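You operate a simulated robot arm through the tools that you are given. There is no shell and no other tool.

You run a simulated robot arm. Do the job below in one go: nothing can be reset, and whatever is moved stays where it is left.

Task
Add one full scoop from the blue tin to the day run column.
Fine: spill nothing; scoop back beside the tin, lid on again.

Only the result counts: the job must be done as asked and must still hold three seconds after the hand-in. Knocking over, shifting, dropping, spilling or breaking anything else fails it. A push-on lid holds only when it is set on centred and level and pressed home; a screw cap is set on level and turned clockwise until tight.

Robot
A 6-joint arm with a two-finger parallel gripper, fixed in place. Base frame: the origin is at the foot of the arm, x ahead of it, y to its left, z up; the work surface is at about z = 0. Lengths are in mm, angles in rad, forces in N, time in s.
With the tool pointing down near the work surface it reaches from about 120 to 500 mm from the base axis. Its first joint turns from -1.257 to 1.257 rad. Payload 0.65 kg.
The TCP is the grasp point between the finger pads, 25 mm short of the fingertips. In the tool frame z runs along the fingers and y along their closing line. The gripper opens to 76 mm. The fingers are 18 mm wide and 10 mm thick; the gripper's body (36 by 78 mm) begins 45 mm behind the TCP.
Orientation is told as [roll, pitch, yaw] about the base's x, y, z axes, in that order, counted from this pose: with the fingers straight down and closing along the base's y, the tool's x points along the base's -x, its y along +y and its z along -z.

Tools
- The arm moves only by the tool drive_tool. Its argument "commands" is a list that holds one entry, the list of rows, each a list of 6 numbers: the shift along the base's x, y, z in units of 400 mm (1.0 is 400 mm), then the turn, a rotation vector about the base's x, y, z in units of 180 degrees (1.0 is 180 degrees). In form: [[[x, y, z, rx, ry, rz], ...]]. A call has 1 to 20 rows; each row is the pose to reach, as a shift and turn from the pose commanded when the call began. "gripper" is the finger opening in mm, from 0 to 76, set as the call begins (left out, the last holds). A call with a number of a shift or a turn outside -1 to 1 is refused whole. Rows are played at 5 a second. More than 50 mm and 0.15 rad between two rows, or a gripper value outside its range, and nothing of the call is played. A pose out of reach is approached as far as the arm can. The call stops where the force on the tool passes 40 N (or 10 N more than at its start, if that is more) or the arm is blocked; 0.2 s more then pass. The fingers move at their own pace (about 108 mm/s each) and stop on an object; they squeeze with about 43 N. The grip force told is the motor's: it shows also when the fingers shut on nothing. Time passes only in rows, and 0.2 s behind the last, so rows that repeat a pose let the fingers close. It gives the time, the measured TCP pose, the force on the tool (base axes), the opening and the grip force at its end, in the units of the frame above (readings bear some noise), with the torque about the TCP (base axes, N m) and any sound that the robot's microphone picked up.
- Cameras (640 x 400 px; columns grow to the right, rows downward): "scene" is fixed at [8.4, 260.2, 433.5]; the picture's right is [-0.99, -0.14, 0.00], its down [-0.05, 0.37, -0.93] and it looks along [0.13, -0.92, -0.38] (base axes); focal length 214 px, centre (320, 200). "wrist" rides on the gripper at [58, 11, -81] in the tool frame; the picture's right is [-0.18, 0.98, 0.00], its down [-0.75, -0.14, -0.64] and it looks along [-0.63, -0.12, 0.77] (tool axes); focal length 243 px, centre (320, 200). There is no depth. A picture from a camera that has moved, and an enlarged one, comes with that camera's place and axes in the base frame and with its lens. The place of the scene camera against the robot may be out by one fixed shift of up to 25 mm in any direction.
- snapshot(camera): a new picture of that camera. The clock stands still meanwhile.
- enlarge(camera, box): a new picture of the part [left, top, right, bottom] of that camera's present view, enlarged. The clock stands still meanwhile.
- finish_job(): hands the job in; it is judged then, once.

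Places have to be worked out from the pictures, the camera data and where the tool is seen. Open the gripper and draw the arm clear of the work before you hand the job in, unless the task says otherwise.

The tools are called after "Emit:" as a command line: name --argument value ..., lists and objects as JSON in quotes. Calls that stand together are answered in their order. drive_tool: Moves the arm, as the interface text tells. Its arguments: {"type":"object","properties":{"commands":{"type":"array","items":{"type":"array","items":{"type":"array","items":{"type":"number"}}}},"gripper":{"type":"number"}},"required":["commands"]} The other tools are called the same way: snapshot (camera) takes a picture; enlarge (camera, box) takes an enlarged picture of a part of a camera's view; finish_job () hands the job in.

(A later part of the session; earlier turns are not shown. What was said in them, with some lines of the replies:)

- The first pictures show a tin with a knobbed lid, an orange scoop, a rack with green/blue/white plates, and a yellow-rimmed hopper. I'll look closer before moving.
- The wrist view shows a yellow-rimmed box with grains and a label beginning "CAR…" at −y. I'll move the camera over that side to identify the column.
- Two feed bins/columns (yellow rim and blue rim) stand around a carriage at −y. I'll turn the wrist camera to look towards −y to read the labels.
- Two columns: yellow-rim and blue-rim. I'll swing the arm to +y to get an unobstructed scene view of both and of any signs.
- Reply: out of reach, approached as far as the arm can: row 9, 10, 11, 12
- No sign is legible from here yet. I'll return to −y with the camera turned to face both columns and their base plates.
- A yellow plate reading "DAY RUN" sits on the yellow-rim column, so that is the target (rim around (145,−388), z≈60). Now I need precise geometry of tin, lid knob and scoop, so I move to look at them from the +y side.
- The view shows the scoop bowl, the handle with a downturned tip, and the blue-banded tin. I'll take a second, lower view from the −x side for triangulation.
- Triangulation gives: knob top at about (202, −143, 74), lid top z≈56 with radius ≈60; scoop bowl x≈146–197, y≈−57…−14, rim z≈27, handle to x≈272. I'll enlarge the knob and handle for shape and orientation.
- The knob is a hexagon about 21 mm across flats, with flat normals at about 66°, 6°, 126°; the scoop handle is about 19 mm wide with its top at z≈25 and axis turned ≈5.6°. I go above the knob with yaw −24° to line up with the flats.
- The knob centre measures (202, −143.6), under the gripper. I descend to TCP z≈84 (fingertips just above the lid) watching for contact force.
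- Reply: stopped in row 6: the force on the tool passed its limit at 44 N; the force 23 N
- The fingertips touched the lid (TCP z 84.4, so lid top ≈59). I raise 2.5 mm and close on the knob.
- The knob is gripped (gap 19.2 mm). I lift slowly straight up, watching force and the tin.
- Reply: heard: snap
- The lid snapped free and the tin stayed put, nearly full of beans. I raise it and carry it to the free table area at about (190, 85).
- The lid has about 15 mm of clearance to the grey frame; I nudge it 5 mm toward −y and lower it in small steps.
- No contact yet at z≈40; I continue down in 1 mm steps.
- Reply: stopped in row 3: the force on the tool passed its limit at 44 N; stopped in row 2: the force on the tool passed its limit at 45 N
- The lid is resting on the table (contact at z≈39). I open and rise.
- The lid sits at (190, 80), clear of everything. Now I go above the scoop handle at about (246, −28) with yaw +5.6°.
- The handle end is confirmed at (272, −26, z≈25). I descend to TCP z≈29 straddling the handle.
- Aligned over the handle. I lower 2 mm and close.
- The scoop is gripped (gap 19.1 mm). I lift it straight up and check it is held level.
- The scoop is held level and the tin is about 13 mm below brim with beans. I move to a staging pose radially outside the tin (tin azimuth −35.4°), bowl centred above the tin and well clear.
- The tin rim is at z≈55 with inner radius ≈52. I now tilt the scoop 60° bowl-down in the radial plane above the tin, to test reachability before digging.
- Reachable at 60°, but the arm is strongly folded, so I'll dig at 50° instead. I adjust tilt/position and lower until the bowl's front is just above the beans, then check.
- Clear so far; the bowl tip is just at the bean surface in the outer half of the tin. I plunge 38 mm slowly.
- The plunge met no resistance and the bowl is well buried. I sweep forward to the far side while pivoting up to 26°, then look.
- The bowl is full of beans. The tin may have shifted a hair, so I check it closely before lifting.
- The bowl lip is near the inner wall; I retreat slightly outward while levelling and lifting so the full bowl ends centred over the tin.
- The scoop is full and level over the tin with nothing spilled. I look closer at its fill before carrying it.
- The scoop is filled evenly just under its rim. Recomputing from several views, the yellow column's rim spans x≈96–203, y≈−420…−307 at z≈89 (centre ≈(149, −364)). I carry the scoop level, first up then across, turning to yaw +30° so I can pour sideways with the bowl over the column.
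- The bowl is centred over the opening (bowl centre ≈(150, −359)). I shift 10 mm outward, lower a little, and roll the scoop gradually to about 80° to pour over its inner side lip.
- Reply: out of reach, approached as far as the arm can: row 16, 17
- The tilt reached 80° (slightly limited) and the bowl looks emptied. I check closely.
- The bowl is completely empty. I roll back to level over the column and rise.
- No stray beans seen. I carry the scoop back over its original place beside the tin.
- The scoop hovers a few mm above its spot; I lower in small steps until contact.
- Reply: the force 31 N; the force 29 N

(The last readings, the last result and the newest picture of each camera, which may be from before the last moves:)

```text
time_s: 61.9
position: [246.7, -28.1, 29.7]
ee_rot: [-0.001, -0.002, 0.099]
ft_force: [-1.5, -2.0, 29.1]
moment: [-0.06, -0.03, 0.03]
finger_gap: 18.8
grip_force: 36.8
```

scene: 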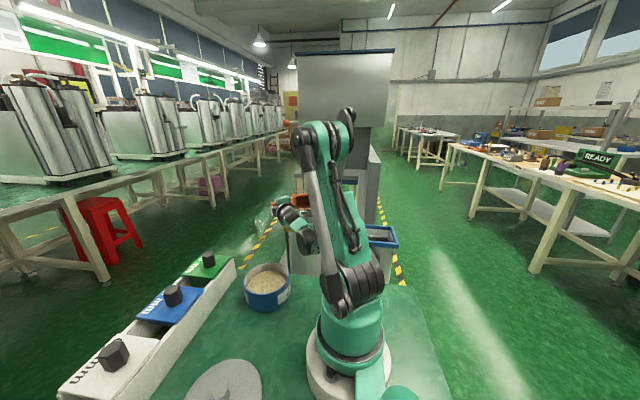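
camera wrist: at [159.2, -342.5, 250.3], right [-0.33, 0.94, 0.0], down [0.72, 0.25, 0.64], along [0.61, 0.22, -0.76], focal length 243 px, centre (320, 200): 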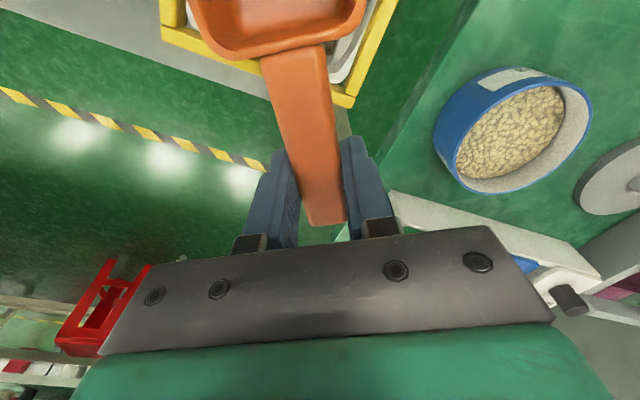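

The scoop is down on the table. I ease off slightly and open.

Emit:
drive_tool --commands '[[[0, 0, 0.003, 0, 0, 0], [0, 0, 0.003, 0, 0, 0]]]'

Emit:
drive_tool --commands '[[[0, 0, 0, 0, 0, 0], [0, 0, 0, 0, 0, 0], [0, 0, 0, 0, 0, 0]]]' --gripper 45

Emit:
drive_tool --commands '[[[0, 0, 0.03, 0, 0, 0], [0, 0, 0.1, 0, 0, 0], [0, 0, 0.2, 0, 0, 0], [0, 0, 0.3, 0, 0, 0], [0, 0, 0.38, 0, 0, 0], [0, 0, 0.38, 0, 0, 0]]]'

Emit:
snapshot --camera "wrist"

Emit:
enlarge --camera "scene" --box '[180, 240, 320, 360]'

```text
time_s: 62.5
position: [249.4, -27.5, 30.9]
ee_rot: [-0.001, -0.001, 0.099]
ft_force: [0.4, 0.5, -0.4]
moment: [-0.02, -0.03, 0.01]
finger_gap: 19.1
grip_force: 36.1
```

```text
time_s: 63.3
position: [247.8, -27.2, 30.4]
ee_rot: [-0.002, -0.001, 0.098]
ft_force: [0.1, -0.2, 0.5]
moment: [-0.01, 0.01, 0.01]
finger_gap: 44.9
grip_force: 0.0
```

```text
time_s: 64.7
position: [248.7, -28.1, 183.3]
ee_rot: [0.0, -0.002, 0.099]
ft_force: [0.2, 0.6, -0.3]
moment: [-0.01, 0.01, -0.02]
finger_gap: 45.1
grip_force: 0.0
```

```text
taken
camera wrist: at [188.6, -23.2, 263.2], right [0.09, 1.0, 0.0], down [0.76, -0.07, 0.64], along [0.64, -0.06, -0.76], focal length 243 px, centre (320, 200)
```

wrist: 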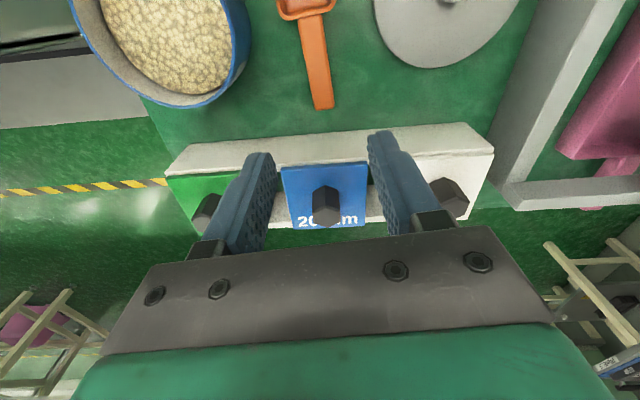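

```text
3.33 times, centred on (250, 300) of scene
camera zoom: at [8.3, 260.2, 433.5], right [-0.99, -0.14, 0.0], down [-0.05, 0.37, -0.93], along [0.13, -0.92, -0.38], focal length 715 px, centre (553, -133)
```

zoom: 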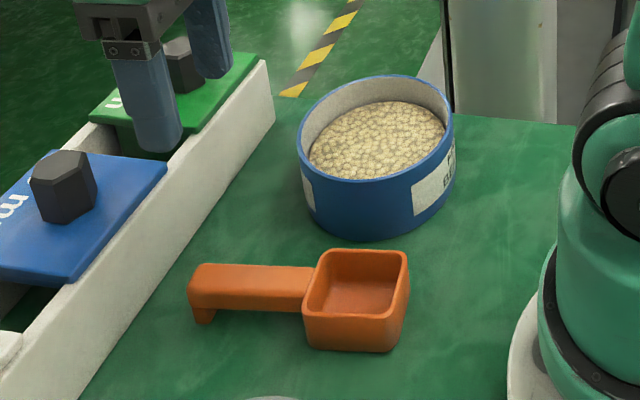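

The scoop is back in its original place. Now I measure the tin's present position with a wrist view from the −x side.

Emit:
drive_tool --commands '[[[-0.05, -0.03, 0.02, 0, 0, -0.0105], [-0.12, -0.07, 0.0425, 0, 0, -0.021], [-0.19, -0.11, 0.0425, 0, 0, -0.0315], [-0.245, -0.1425, 0.0425, 0, 0, -0.0315], [-0.245, -0.1425, 0.0425, 0, 0, -0.0315], [-0.245, -0.1425, 0.0425, 0, 0, -0.0315]]]'

Emit:
snapshot --camera "wrist"

Emit:
enlarge --camera "wrist" --box '[190, 60, 350, 200]'

```text
time_s: 66.1
position: [149.0, -83.6, 200.2]
ee_rot: [-0.001, -0.001, -0.001]
ft_force: [-0.6, -0.4, -0.5]
moment: [0.02, 0.03, 0.0]
finger_gap: 44.9
grip_force: 0.0
```

```text
taken
camera wrist: at [89.7, -73.1, 279.9], right [0.18, 0.98, 0.0], down [0.75, -0.14, 0.64], along [0.63, -0.12, -0.76], focal length 243 px, centre (320, 200)
```

wrist: 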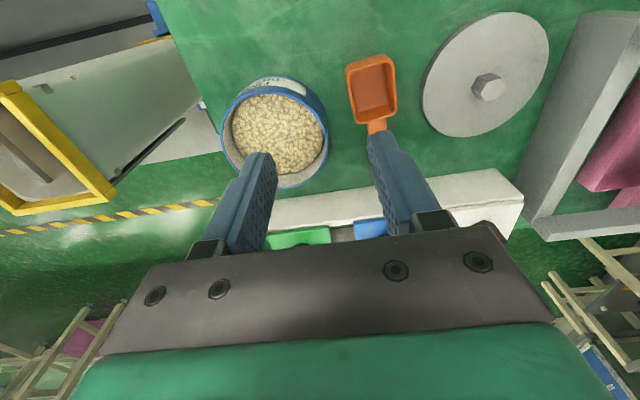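

```text
2.86 times, centred on (270, 130) of wrist
camera zoom: at [89.7, -73.1, 279.9], right [0.18, 0.98, 0.0], down [0.75, -0.14, 0.64], along [0.63, -0.12, -0.76], focal length 693 px, centre (463, 400)
```

zoom: 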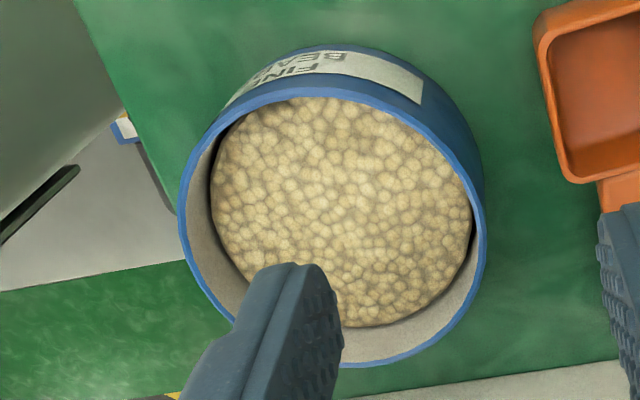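

The tin's centre now appears to be near (195, −139), a few mm from before. I take a second view from the +y side to triangulate it accurately for the lid.

Emit:
drive_tool --commands '[[[0.012, 0.03, 0.01, 0, 0, -0.0455], [0.024, 0.06, 0.02, 0, 0, -0.091], [0.036, 0.09, 0.03, 0, 0, -0.1365], [0.048, 0.12, 0.04, 0, 0, -0.182], [0.06, 0.15, 0.05, 0, 0, -0.2275], [0.072, 0.18, 0.06, 0, 0, -0.273], [0.084, 0.21, 0.07, 0, 0, -0.3185], [0.096, 0.24, 0.08, 0, 0, -0.364], [0.108, 0.27, 0.09, 0, 0, -0.4095], [0.12, 0.3, 0.1, 0, 0, -0.455], [0.128, 0.309, 0.1, 0, 0, -0.5], [0.128, 0.309, 0.1, 0, 0, -0.5], [0.128, 0.309, 0.1, 0, 0, -0.5]]]' --gripper 74

Emit:
snapshot --camera "wrist"

Emit:
enlarge --camera "wrist" --box '[250, 110, 410, 230]'

```text
time_s: 68.9
position: [200.5, 37.6, 240.6]
ee_rot: [0.001, 0.0, -1.572]
ft_force: [-0.2, 0.4, 0.3]
moment: [-0.02, 0.02, 0.0]
finger_gap: 73.9
grip_force: 0.0
```

```text
taken
camera wrist: at [212.8, 96.3, 320.3], right [0.98, -0.19, 0.0], down [-0.14, -0.75, 0.64], along [-0.12, -0.63, -0.76], focal length 243 px, centre (320, 200)
```

wrist: 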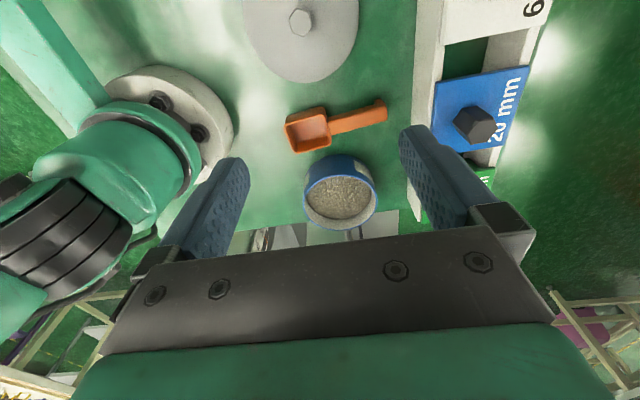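

```text
3.33 times, centred on (330, 170) of wrist
camera zoom: at [212.8, 96.3, 320.3], right [0.98, -0.19, 0.0], down [-0.14, -0.75, 0.64], along [-0.12, -0.63, -0.76], focal length 809 px, centre (287, 300)
```

zoom: 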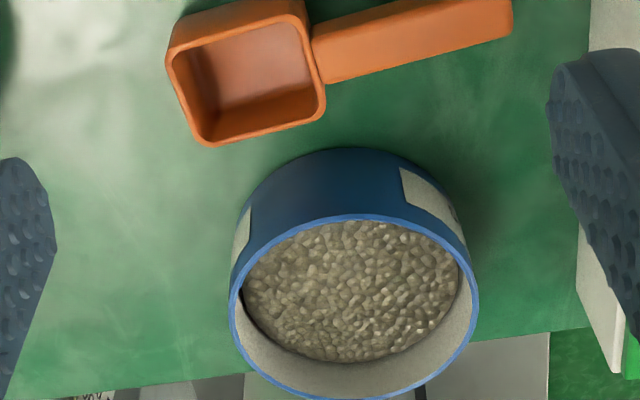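

Both views put the tin near (199, −141), about 4 mm inward of its old place. To remove height ambiguity I go over the tin and tilt the camera to look straight down.

Emit:
drive_tool --commands '[[[0, -0.065, -0.01, 0, 0, 0.043], [0, -0.13, -0.02, 0, 0, 0.086], [0, -0.195, -0.03, 0, 0, 0.129], [0, -0.26, -0.04, 0, 0, 0.172], [0, -0.325, -0.05, 0, 0, 0.215], [0, -0.39, -0.05, 0, 0, 0.26], [-0.004, -0.447, -0.05, 0, 0, 0.303], [-0.004, -0.447, -0.05, 0, 0, 0.303]]]'

Emit:
drive_tool --commands '[[[0, 0, 0, 0.0257, 0.0362, 0], [0, 0, 0, 0.0515, 0.0724, 0], [0, 0, 0, 0.0772, 0.1087, 0], [0, 0, 0, 0.103, 0.1449, 0], [0, 0, 0, 0.1287, 0.1811, 0], [0, 0, 0, 0.1287, 0.1811, 0], [0, 0, 0, 0.1287, 0.1811, 0]]]'

Emit:
snapshot --camera "wrist"

```text
time_s: 70.7
position: [199.3, -141.3, 218.5]
ee_rot: [-0.001, 0.002, -0.617]
ft_force: [0.5, -0.5, 0.2]
moment: [-0.03, 0.02, 0.03]
finger_gap: 74.1
grip_force: 0.0
```

```text
time_s: 72.3
position: [201.1, -138.1, 220.1]
ee_rot: [0.001, 0.439, -0.62]
ft_force: [0.2, -0.1, -0.3]
moment: [-0.01, 0.08, 0.0]
finger_gap: 74.1
grip_force: 0.0
out of reach, approached as far as the arm can: row 4, 5, 6, 7
```

```text
taken
camera wrist: at [191.6, -119.9, 316.3], right [0.71, 0.7, -0.08], down [0.7, -0.67, 0.26], along [0.13, -0.24, -0.96], focal length 243 px, centre (320, 200)
```

wrist: 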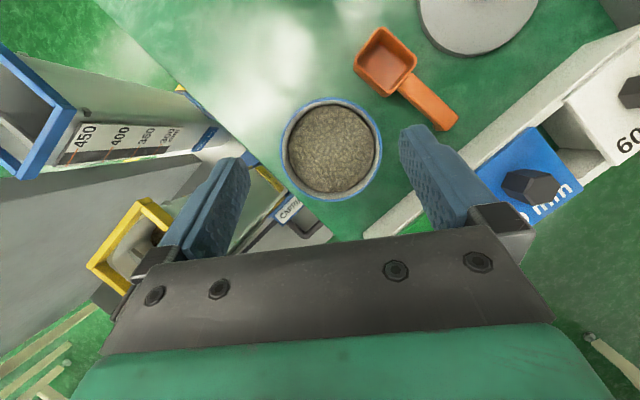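

The tilt is limited to 25°, but the tin is now seen almost straight down. I enlarge it to measure the centre.

Emit:
enlarge --camera "wrist" --box '[270, 85, 390, 205]'

Emit:
drive_tool --commands '[[[0, 0, 0, 0, 0, 0]]]'

Emit:
drive_tool --commands '[[[0, 0, 0, 0, 0, 0]]]'

Emit:
snapshot --camera "wrist"

```text
3.33 times, centred on (330, 145) of wrist
camera zoom: at [191.6, -119.9, 316.3], right [0.71, 0.7, -0.08], down [0.7, -0.67, 0.26], along [0.13, -0.24, -0.96], focal length 809 px, centre (287, 383)
```

zoom: 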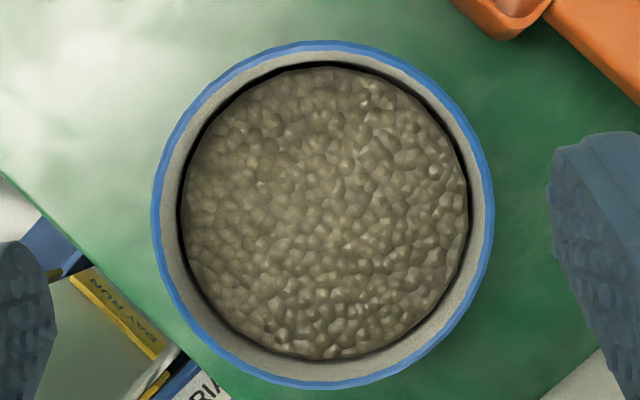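

```text
time_s: 72.7
position: [201.2, -139.4, 219.4]
ee_rot: [-0.001, 0.44, -0.62]
ft_force: [-0.2, 0.7, 0.1]
moment: [0.0, 0.0, 0.02]
finger_gap: 74.0
grip_force: 0.0
```

```text
time_s: 73.1
position: [200.5, -139.6, 219.5]
ee_rot: [0.0, 0.441, -0.62]
ft_force: [0.6, -0.3, -0.1]
moment: [0.0, 0.0, 0.02]
finger_gap: 74.1
grip_force: 0.1
```

```text
taken
camera wrist: at [191.6, -119.9, 316.2], right [0.71, 0.7, -0.08], down [0.7, -0.67, 0.26], along [0.13, -0.24, -0.96], focal length 243 px, centre (320, 200)
```

wrist: 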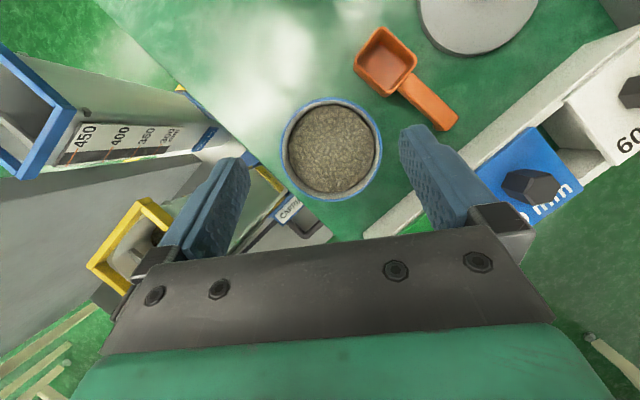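

Combining all views, the tin is now centred at about (198.2, −140.6) — moved ≈5 mm, still standing fine. I undo the tilt and go above the lid to regrasp the knob.

Emit:
drive_tool --commands '[[[0, 0, 0, -0.0204, -0.0285, 0], [0, 0, 0, -0.0407, -0.057, 0], [0, 0, 0, -0.0611, -0.0855, 0], [0, 0, 0, -0.0814, -0.114, 0], [0, 0, 0, -0.0814, -0.114, 0]]]'

Emit:
drive_tool --commands '[[[0, 0.06, 0, 0, 0, 0.01], [-0.005, 0.15, 0, 0, 0, 0.02], [-0.01, 0.25, 0, 0, 0, 0.03], [-0.015, 0.35, 0, 0, 0, 0.045], [-0.02, 0.45, -0.05, 0, 0, 0.0635], [-0.025, 0.53, -0.13, 0, 0, 0.0635], [-0.025, 0.548, -0.22, 0, 0, 0.0635], [-0.025, 0.548, -0.3, 0, 0, 0.0635], [-0.025, 0.548, -0.3, 0, 0, 0.0635], [-0.025, 0.548, -0.3, 0, 0, 0.0635]]]' --gripper 50

Emit:
snapshot --camera "wrist"

Emit:
enlarge --camera "wrist" --box '[280, 90, 360, 170]'

```text
time_s: 74.3
position: [201.6, -140.1, 219.4]
ee_rot: [-0.002, -0.002, -0.617]
ft_force: [0.1, 0.3, -0.7]
moment: [0.01, -0.01, -0.02]
finger_gap: 74.0
grip_force: 0.1
```

```text
time_s: 76.5
position: [187.7, 75.6, 97.3]
ee_rot: [0.001, -0.001, -0.422]
ft_force: [0.3, 0.6, -0.2]
moment: [-0.02, -0.06, -0.01]
finger_gap: 50.1
grip_force: 0.0
```

```text
taken
camera wrist: at [139.1, 108.9, 177.5], right [0.57, 0.82, 0.0], down [0.63, -0.44, 0.64], along [0.53, -0.37, -0.77], focal length 243 px, centre (320, 200)
```

wrist: 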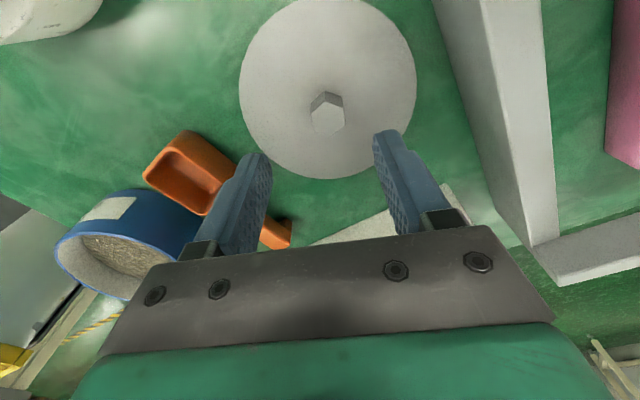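

```text
5.00 times, centred on (320, 130) of wrist
camera zoom: at [139.1, 108.9, 177.5], right [0.57, 0.82, 0.0], down [0.63, -0.44, 0.64], along [0.53, -0.37, -0.77], focal length 1213 px, centre (320, 550)
```

zoom: 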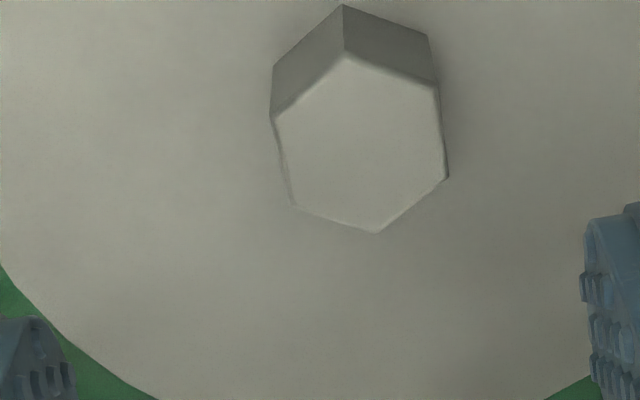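

The knob is at (190.8, 79.7); the TCP needs +3 mm in x and +4.5 mm in y. I correct, descend to z≈39.5 and grip the knob.

Emit:
drive_tool --commands '[[[0.0075, 0.0113, 0, 0, 0, 0.001], [0.0075, 0.0113, -0.06, 0, 0, 0.001], [0.0075, 0.0113, -0.11, 0, 0, 0.001], [0.0075, 0.0113, -0.135, 0, 0, 0.001], [0.0075, 0.0113, -0.143, 0, 0, 0.001], [0.0075, 0.0113, -0.143, 0, 0, 0.001], [0.0075, 0.0113, -0.143, 0, 0, 0.001]]]'

Emit:
snapshot --camera "wrist"

```text
time_s: 78.1
position: [193.9, 83.7, 44.7]
ee_rot: [0.0, 0.001, -0.417]
ft_force: [0.3, -0.3, 1.1]
moment: [0.04, 0.01, 0.01]
finger_gap: 49.9
grip_force: 0.1
```

```text
taken
camera wrist: at [144.9, 116.9, 123.4], right [0.57, 0.82, 0.0], down [0.63, -0.43, 0.64], along [0.53, -0.36, -0.77], focal length 243 px, centre (320, 200)
```

wrist: 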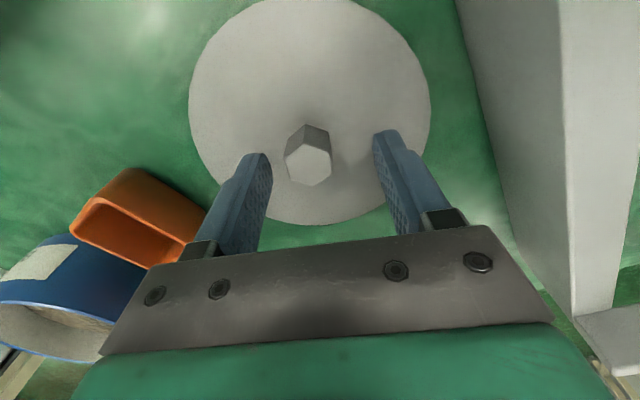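

The arm settled ≈3 mm past the knob; I re-read and correct.

Emit:
drive_tool --commands '[[[-0.007, -0.009, 0, 0, 0, 0], [-0.007, -0.009, 0, 0, 0, 0], [-0.007, -0.009, 0, 0, 0, 0]]]'

Emit:
enlarge --camera "wrist" --box '[270, 100, 370, 200]'

```text
time_s: 78.9
position: [190.3, 80.5, 43.0]
ee_rot: [-0.001, 0.001, -0.416]
ft_force: [-0.1, -0.1, 0.3]
moment: [-0.02, 0.01, -0.04]
finger_gap: 50.0
grip_force: 0.1
```

```text
4.00 times, centred on (320, 150) of wrist
camera zoom: at [141.3, 113.7, 122.4], right [0.57, 0.82, 0.0], down [0.63, -0.43, 0.64], along [0.53, -0.36, -0.77], focal length 970 px, centre (320, 400)
```

zoom: 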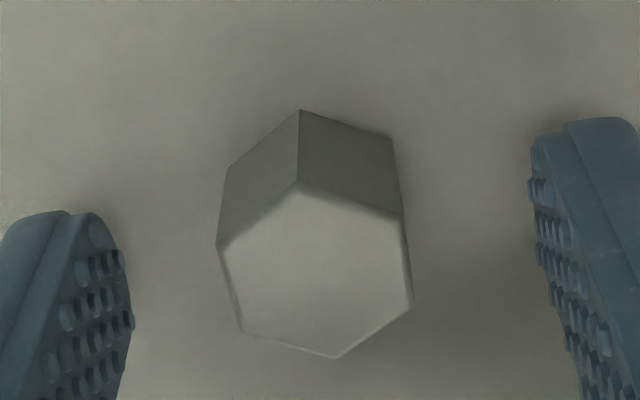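

Well aligned now (knob within ≈1 mm). I lower 3 mm and close.

Emit:
drive_tool --commands '[[[0.002, -0.0017, -0.005, 0, 0, 0], [0.002, -0.0017, -0.0085, 0, 0, 0], [0.002, -0.0017, -0.0085, 0, 0, 0]]]'

Emit:
drive_tool --commands '[[[0, 0, 0, 0, 0, 0], [0, 0, 0, 0, 0, 0], [0, 0, 0, 0, 0, 0]]]' --gripper 12

Emit:
drive_tool --commands '[[[0, 0, 0.02, 0, 0, 0], [0, 0, 0.08, 0, 0, 0], [0, 0, 0.18, 0, 0, 0], [0, 0, 0.28, 0, 0, 0], [0, 0, 0.28, 0, 0, 0]]]'

Emit:
snapshot --camera "wrist"

Emit:
enlarge --camera "wrist" --box '[270, 100, 370, 200]'

```text
time_s: 79.7
position: [189.7, 80.5, 38.4]
ee_rot: [0.0, 0.0, -0.417]
ft_force: [-0.5, -0.2, -0.1]
moment: [-0.02, -0.05, 0.01]
finger_gap: 50.1
grip_force: 0.1
```

```text
time_s: 80.5
position: [191.0, 78.0, 39.3]
ee_rot: [-0.001, -0.001, -0.417]
ft_force: [0.1, 0.7, 1.5]
moment: [0.0, -0.02, 0.01]
finger_gap: 19.3
grip_force: 36.6
```

```text
time_s: 81.7
position: [191.1, 76.4, 151.4]
ee_rot: [0.0, 0.0, -0.417]
ft_force: [-0.8, -0.4, -0.8]
moment: [0.0, 0.02, 0.0]
finger_gap: 19.3
grip_force: 37.7
```

```text
taken
camera wrist: at [142.1, 109.9, 231.3], right [0.57, 0.82, 0.0], down [0.63, -0.43, 0.64], along [0.53, -0.36, -0.77], focal length 243 px, centre (320, 200)
```

wrist: 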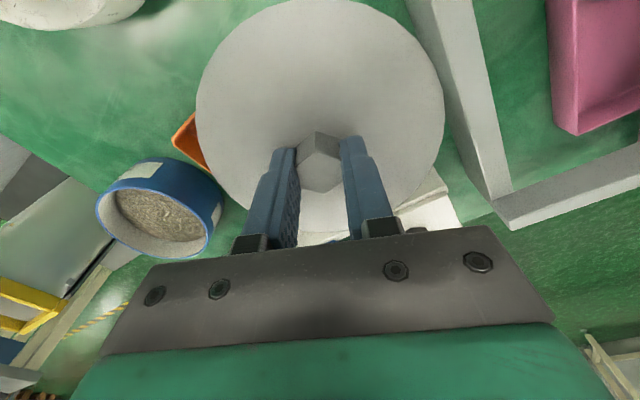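

```text
4.00 times, centred on (320, 150) of wrist
camera zoom: at [142.1, 109.9, 231.3], right [0.57, 0.82, 0.0], down [0.63, -0.43, 0.64], along [0.53, -0.36, -0.77], focal length 970 px, centre (320, 400)
```

zoom: 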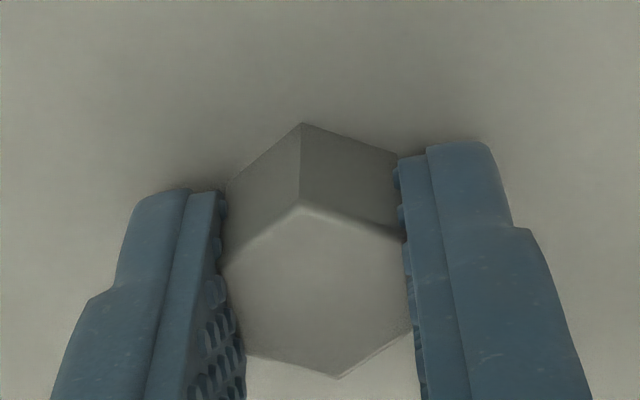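

The lid is held in the same way as before. I carry it above the tin (target ≈(197.7, −140)) and stop ~15 mm above the rim to check alignment.

Emit:
drive_tool --commands '[[[0.002, -0.06, 0, 0, 0, 0], [0.005, -0.15, 0, 0, 0, 0], [0.008, -0.24, 0, 0, 0, 0], [0.011, -0.33, 0, 0, 0, 0], [0.014, -0.42, 0, 0, 0, 0], [0.0165, -0.5, 0, 0, 0, 0], [0.0167, -0.54, 0, 0, 0, 0], [0.0167, -0.541, -0.05, 0, 0, 0], [0.0167, -0.541, -0.09, 0, 0, 0], [0.0167, -0.541, -0.1, 0, 0, 0], [0.0167, -0.541, -0.1, 0, 0, 0], [0.0167, -0.541, -0.1, 0, 0, 0]]]'

Emit:
enlarge --camera "scene" --box '[240, 250, 300, 310]'

Emit:
snapshot --camera "wrist"

```text
time_s: 84.3
position: [198.0, -137.1, 111.4]
ee_rot: [-0.001, -0.001, -0.416]
ft_force: [0.1, 0.6, 0.1]
moment: [-0.01, 0.01, 0.02]
finger_gap: 19.3
grip_force: 37.1
```

```text
6.67 times, centred on (270, 280) of scene
camera zoom: at [8.3, 260.2, 433.5], right [-0.99, -0.14, 0.0], down [-0.05, 0.37, -0.93], along [0.13, -0.92, -0.38], focal length 1430 px, centre (653, -333)
```

zoom: 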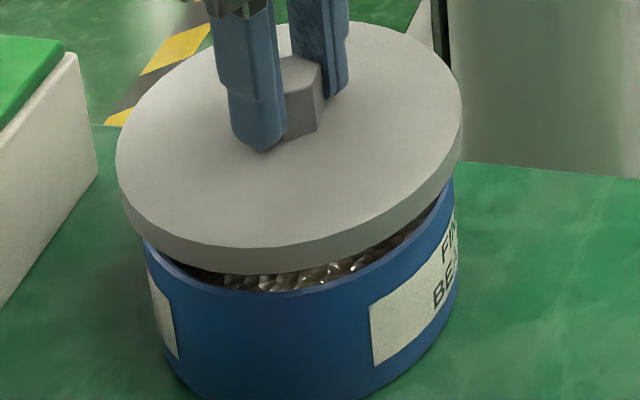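

```text
taken
camera wrist: at [147.3, -104.3, 190.5], right [0.57, 0.82, 0.0], down [0.63, -0.43, 0.64], along [0.53, -0.36, -0.77], focal length 243 px, centre (320, 200)
```

wrist: 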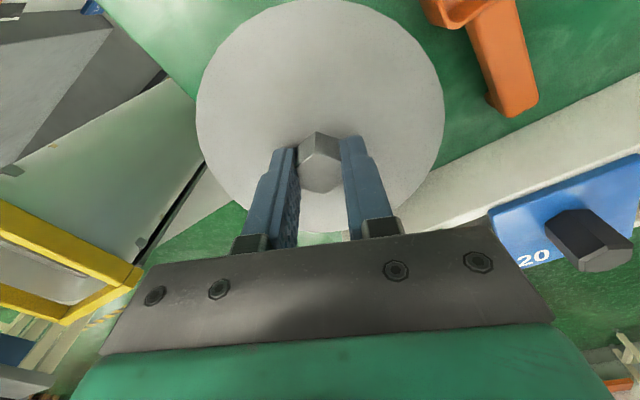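

The lid hovers ~15 mm above the rim. I enlarge the tin's front and sides to judge lid/tin offset and rim height accurately.

Emit:
enlarge --camera "scene" --box '[240, 280, 300, 317]'

Emit:
enlarge --camera "scene" --box '[236, 262, 266, 292]'

Emit:
enlarge --camera "scene" --box '[270, 262, 300, 292]'

```text
10.67 times, centred on (270, 298) of scene
camera zoom: at [8.3, 260.2, 433.5], right [-0.99, -0.14, 0.0], down [-0.05, 0.37, -0.93], along [0.13, -0.92, -0.38], focal length 2288 px, centre (853, -851)
```

zoom: 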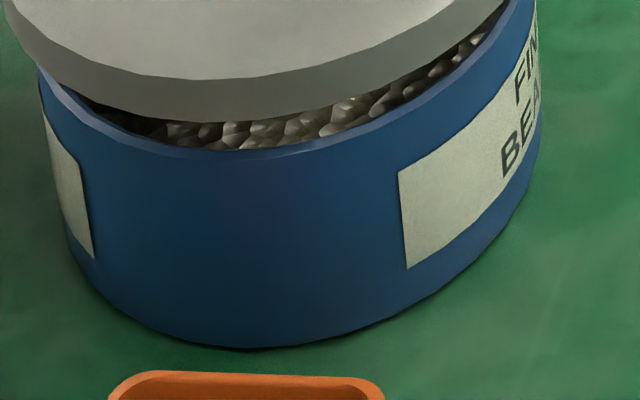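

```text
13.33 times, centred on (251, 277) of scene
camera zoom: at [8.3, 260.2, 433.5], right [-0.99, -0.14, 0.0], down [-0.05, 0.37, -0.93], along [0.13, -0.92, -0.38], focal length 2860 px, centre (1240, -827)
```

zoom: 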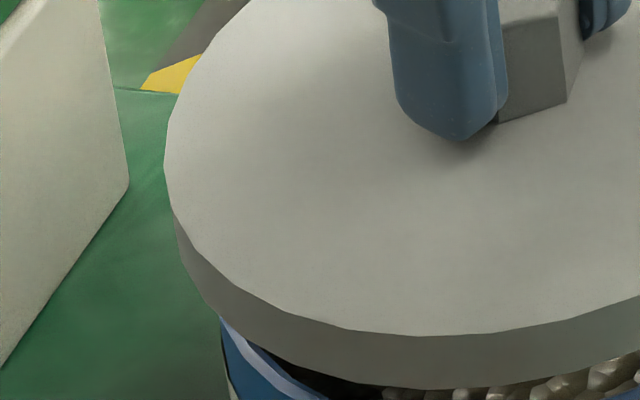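

```text
13.33 times, centred on (285, 277) of scene
camera zoom: at [8.3, 260.2, 433.5], right [-0.99, -0.14, 0.0], down [-0.05, 0.37, -0.93], along [0.13, -0.92, -0.38], focal length 2860 px, centre (787, -827)
```

zoom: 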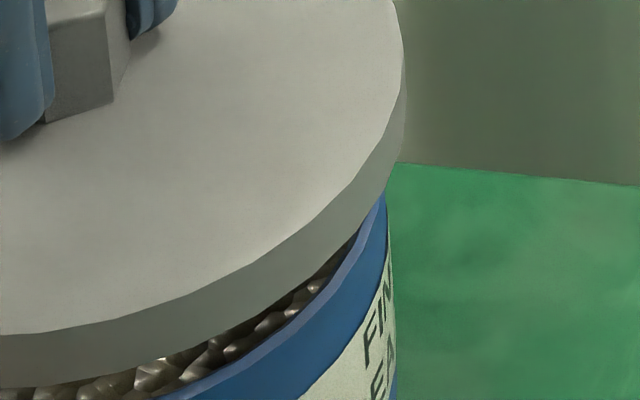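

The rim height comes out at z≈55, and all cues agree the lid is ~2.8 mm too far toward +y. I correct and lower to just above the rim.

Emit:
drive_tool --commands '[[[0.001, -0.007, 0, 0, 0, 0], [0.001, -0.007, -0.01, 0, 0, 0], [0.001, -0.007, -0.02, 0, 0, 0], [0.001, -0.007, -0.028, 0, 0, 0], [0.001, -0.007, -0.028, 0, 0, 0], [0.001, -0.007, -0.028, 0, 0, 0]]]'

Emit:
drive_tool --commands '[[[0, 0, 0, 0, 0, 0]]]'

Emit:
enlarge --camera "scene" --box '[240, 250, 300, 310]'

Emit:
enlarge --camera "scene" --box '[240, 280, 300, 317]'

Emit:
enlarge --camera "wrist" --box '[180, 0, 460, 240]'

```text
time_s: 85.7
position: [196.8, -139.5, 99.1]
ee_rot: [0.001, -0.002, -0.417]
ft_force: [0.1, 0.3, 0.2]
moment: [-0.02, -0.01, 0.02]
finger_gap: 19.3
grip_force: 37.7
```

```text
time_s: 86.1
position: [197.7, -139.3, 99.4]
ee_rot: [0.001, 0.001, -0.418]
ft_force: [-0.1, -0.1, -0.3]
moment: [0.01, -0.04, -0.02]
finger_gap: 19.1
grip_force: 37.4
```

```text
6.67 times, centred on (270, 280) of scene
camera zoom: at [8.4, 260.2, 433.5], right [-0.99, -0.14, 0.0], down [-0.05, 0.37, -0.93], along [0.13, -0.92, -0.38], focal length 1430 px, centre (653, -333)
```

zoom: 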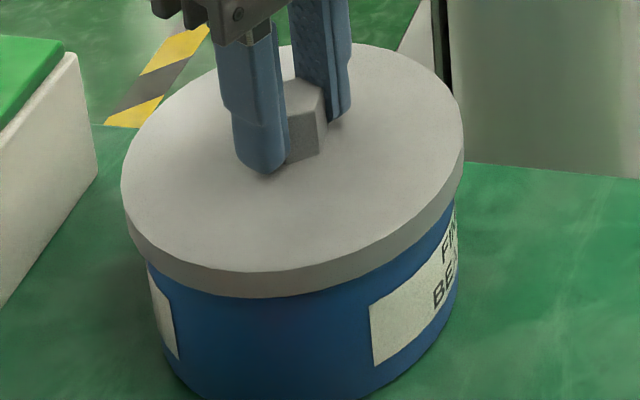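

```text
10.67 times, centred on (270, 298) of scene
camera zoom: at [8.4, 260.2, 433.5], right [-0.99, -0.14, 0.0], down [-0.05, 0.37, -0.93], along [0.13, -0.92, -0.38], focal length 2288 px, centre (853, -851)
```

zoom: 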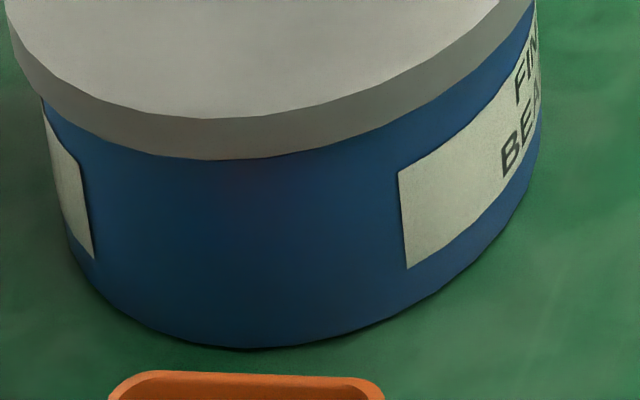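

```text
1.67 times, centred on (320, 120) of wrist
camera zoom: at [147.8, -105.8, 179.0], right [0.57, 0.82, 0.0], down [0.63, -0.43, 0.64], along [0.53, -0.36, -0.77], focal length 404 px, centre (320, 333)
```

zoom: 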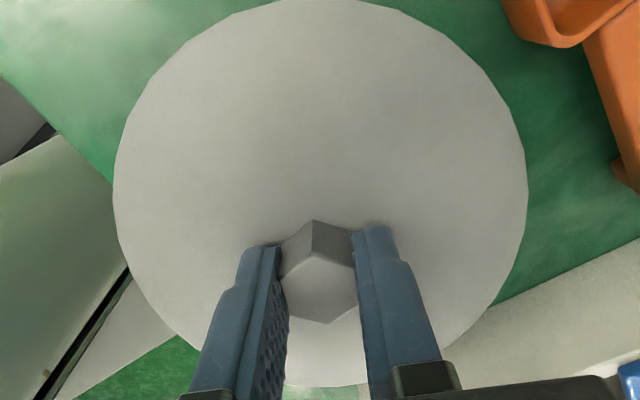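

Lid and tin agree to within about a millimetre. I nudge −0.6 mm in y and lower slowly onto the rim, watching the force.

Emit:
drive_tool --commands '[[[0, -0.0015, -0.005, 0, 0, 0], [0, -0.0015, -0.01, 0, 0, 0], [0, -0.0015, -0.014, 0, 0, 0], [0, -0.0015, -0.018, 0, 0, 0], [0, -0.0015, -0.018, 0, 0, 0]]]'

Emit:
enlarge --camera "scene" --box '[240, 250, 300, 310]'

```text
time_s: 87.3
position: [198.0, -140.4, 92.3]
ee_rot: [0.001, -0.001, -0.416]
ft_force: [0.3, 0.9, -0.7]
moment: [0.03, 0.03, 0.02]
finger_gap: 19.0
grip_force: 36.6
```

```text
6.67 times, centred on (270, 280) of scene
camera zoom: at [8.4, 260.2, 433.5], right [-0.99, -0.14, 0.0], down [-0.05, 0.37, -0.93], along [0.13, -0.92, -0.38], focal length 1430 px, centre (653, -333)
```

zoom: 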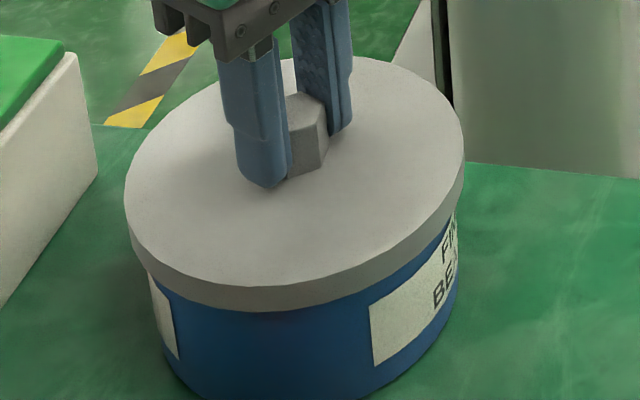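

The skirt has gone around the rim without any contact force. I continue down gently to seat it.

Emit:
drive_tool --commands '[[[0, 0, -0.003, 0, 0, 0], [0, 0, -0.006, 0, 0, 0], [0, 0, -0.009, 0, 0, 0], [0, 0, -0.009, 0, 0, 0]]]'

Emit:
drive_tool --commands '[[[0, 0, -0.0025, 0, 0, 0], [0, 0, -0.005, 0, 0, 0], [0, 0, -0.0075, 0, 0, 0], [0, 0, -0.01, 0, 0, 0], [0, 0, -0.01, 0, 0, 0]]]'

Emit:
enlarge --camera "scene" --box '[240, 250, 300, 310]'

```text
time_s: 88.3
position: [198.2, -138.2, 89.5]
ee_rot: [-0.001, -0.001, -0.418]
ft_force: [-0.4, 1.5, 0.2]
moment: [0.01, 0.01, -0.01]
finger_gap: 19.3
grip_force: 37.2
```

```text
time_s: 89.5
position: [196.6, -139.2, 86.4]
ee_rot: [0.0, 0.001, -0.418]
ft_force: [-0.7, 0.8, 0.0]
moment: [0.01, -0.03, 0.01]
finger_gap: 19.2
grip_force: 36.8
```

```text
6.67 times, centred on (270, 280) of scene
camera zoom: at [8.4, 260.2, 433.5], right [-0.99, -0.14, 0.0], down [-0.05, 0.37, -0.93], along [0.13, -0.92, -0.38], focal length 1430 px, centre (653, -333)
```

zoom: 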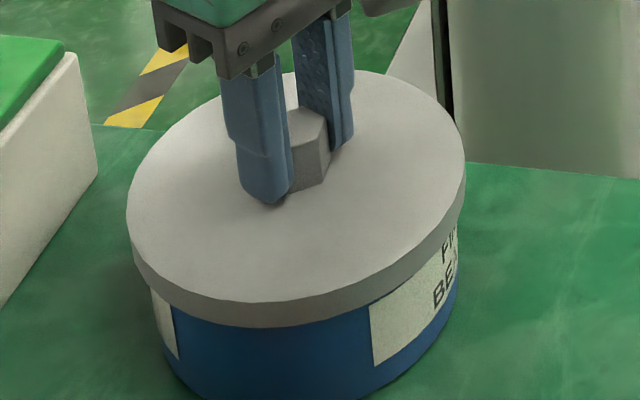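

At the original seated height but no contact force or click yet; I press down in sub-millimetre steps.

Emit:
drive_tool --commands '[[[0, 0, -0.002, 0, 0, 0], [0, 0, -0.004, 0, 0, 0], [0, 0, -0.004, 0, 0, 0]]]'

Emit:
drive_tool --commands '[[[0, 0, -0.002, 0, 0, 0], [0, 0, -0.004, 0, 0, 0], [0, 0, -0.004, 0, 0, 0]]]'

```text
time_s: 89.9
position: [197.8, -139.3, 85.4]
ee_rot: [0.002, 0.0, -0.416]
ft_force: [-2.5, 1.0, 12.6]
moment: [-0.06, -0.11, 0.0]
finger_gap: 19.2
grip_force: 37.1
heard: snap
stopped in row 1: the force on the tool passed its limit at 44 N (the readings are from after the stop); the commanded pose is now the measured one
```

```text
time_s: 90.2
position: [196.9, -139.8, 86.1]
ee_rot: [0.002, 0.001, -0.415]
ft_force: [-1.4, 1.7, 11.9]
moment: [-0.1, -0.12, -0.02]
finger_gap: 19.3
grip_force: 37.6
stopped in row 1: the force on the tool passed its limit at 44 N (the readings are from after the stop); the commanded pose is now the measured one
```

A "snap" was heard and the lid is home against a hard stop. I open and rise clear.

Emit:
drive_tool --commands '[[[0, 0, 0.002, 0, 0, 0], [0, 0, 0.002, 0, 0, 0], [0, 0, 0.002, 0, 0, 0]]]' --gripper 45

Emit:
drive_tool --commands '[[[0, 0, 0.03, 0, 0, 0], [0, 0, 0.1, 0, 0, 0], [0, 0, 0.2, 0, 0, 0], [0, 0, 0.3, 0, 0, 0], [0, 0, 0.3, 0, 0, 0]]]'

Emit:
enlarge --camera "scene" --box '[240, 250, 300, 310]'

Emit:
snapshot --camera "wrist"

```text
time_s: 91.0
position: [197.1, -139.8, 87.2]
ee_rot: [0.0, 0.003, -0.417]
ft_force: [0.0, 0.5, 0.1]
moment: [0.0, 0.01, 0.01]
finger_gap: 45.0
grip_force: 0.0
```

```text
time_s: 92.2
position: [199.8, -139.6, 207.7]
ee_rot: [0.002, 0.002, -0.418]
ft_force: [-0.3, 0.3, 0.3]
moment: [-0.01, 0.01, 0.01]
finger_gap: 44.8
grip_force: 0.0
```

```text
6.67 times, centred on (270, 280) of scene
camera zoom: at [8.3, 260.2, 433.5], right [-0.99, -0.14, 0.0], down [-0.05, 0.37, -0.93], along [0.13, -0.92, -0.38], focal length 1430 px, centre (653, -333)
```

zoom: 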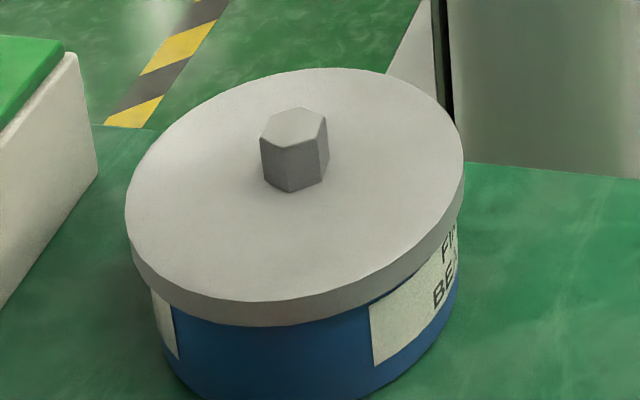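

```text
taken
camera wrist: at [150.7, -106.5, 287.2], right [0.57, 0.82, 0.0], down [0.63, -0.43, 0.64], along [0.53, -0.36, -0.77], focal length 243 px, centre (320, 200)
```

wrist: 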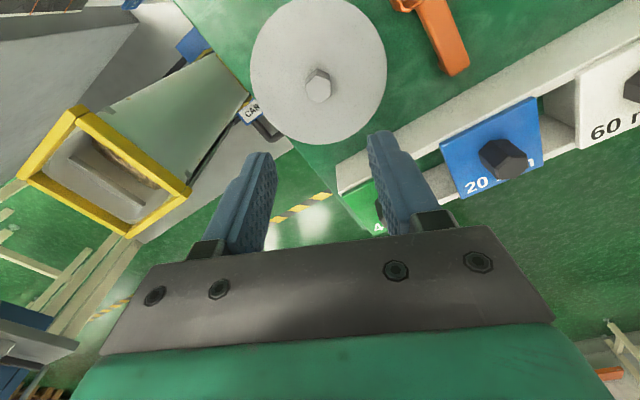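

The lid sits centred and level. I withdraw the arm to its start area with the gripper open and do a final check for spills.

Emit:
drive_tool --commands '[[[0.01, 0.03, 0.1, 0, 0, 0.03], [0.02, 0.08, 0.2, 0, 0, 0.06], [0.035, 0.13, 0.3, 0, 0, 0.1], [0.05, 0.18, 0.4, 0, 0, 0.133], [0.055, 0.21, 0.42, 0, 0, 0.133], [0.055, 0.21, 0.42, 0, 0, 0.133]]]' --gripper 76

Emit:
snapshot --camera "scene"

Emit:
enlarge --camera "scene" --box '[180, 200, 340, 360]'

Emit:
snapshot --camera "wrist"

Emit:
enlarge --camera "wrist" --box '[0, 0, 380, 200]'

```text
time_s: 93.6
position: [220.0, -55.2, 375.8]
ee_rot: [0.002, 0.001, 0.003]
ft_force: [-0.3, 0.2, -0.7]
moment: [0.0, -0.01, 0.0]
finger_gap: 75.9
grip_force: 0.1
```

```text
taken
```

scene: 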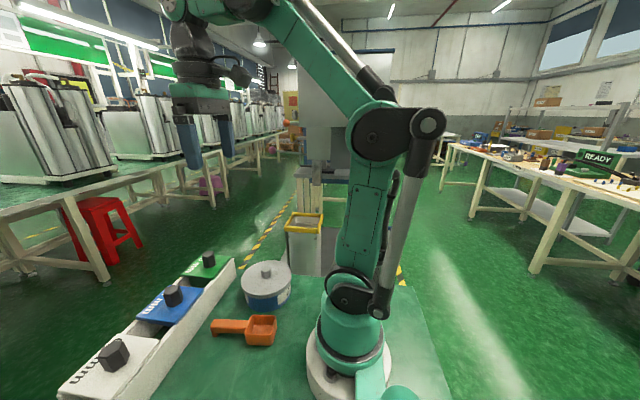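

```text
2.50 times, centred on (260, 280) of scene
camera zoom: at [8.4, 260.2, 433.5], right [-0.99, -0.14, 0.0], down [-0.05, 0.37, -0.93], along [0.13, -0.92, -0.38], focal length 536 px, centre (470, 0)
```

zoom: 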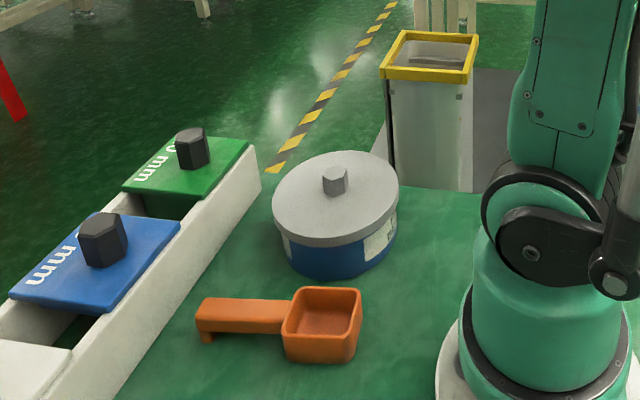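

```text
taken
camera wrist: at [161.8, -45.0, 455.8], right [0.18, 0.98, 0.0], down [0.75, -0.14, 0.64], along [0.63, -0.12, -0.77], focal length 243 px, centre (320, 200)
```

wrist: 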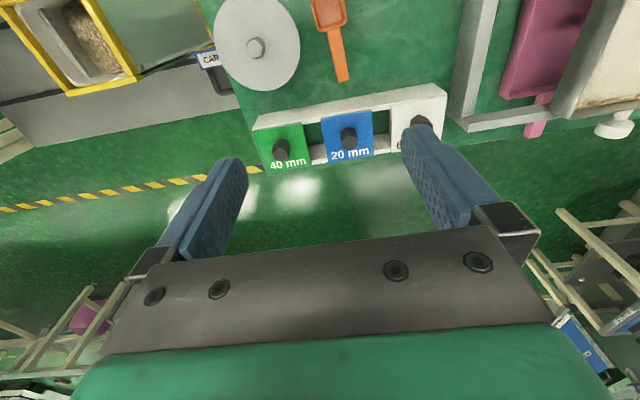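

```text
1.68 times, centred on (190, 100) of wrist
camera zoom: at [161.8, -45.0, 455.8], right [0.18, 0.98, 0.0], down [0.75, -0.14, 0.64], along [0.63, -0.12, -0.77], focal length 409 px, centre (539, 368)
```

zoom: 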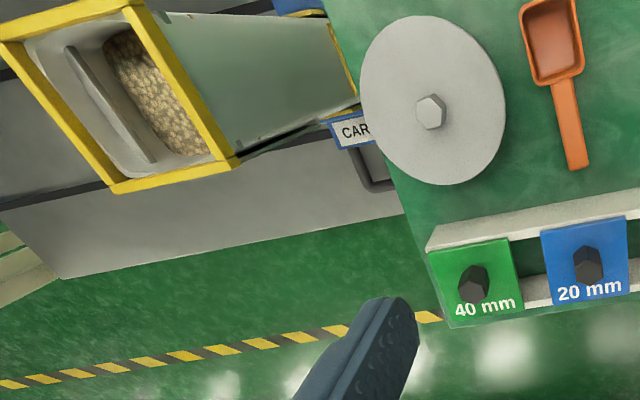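

The final views show the scoop beside the tin, the lid on and level, the beans in the yellow DAY RUN column, no spilled beans, and the open gripper clear of the work. I hand the job in.

Emit:
finish_job

```text
The job is handed in.
```

I added one scoop of beans from the blue tin to the day run column, which I took to be the yellow-rimmed one because its plate reads "DAY RUN". The job is handed in; I have not seen the verdict.

- **Scoop:** it was filled evenly to about 3–4 mm below its rim. I took that as full and did not dip again. It poured out completely over the column opening and is back in its original place beside the tin.
- **Lid:** it is back on the tin, centred and level. It snapped when pressed, then met a hard stop.
- **Spills:** none showed in the final pictures.
- **Tin moved:** while scooping I pushed the tin about 5 mm towards the arm's base. I left it there and set the lid to its new position. I saw nothing else move.

The gripper is open and the arm is back near its starting position, clear of the work.
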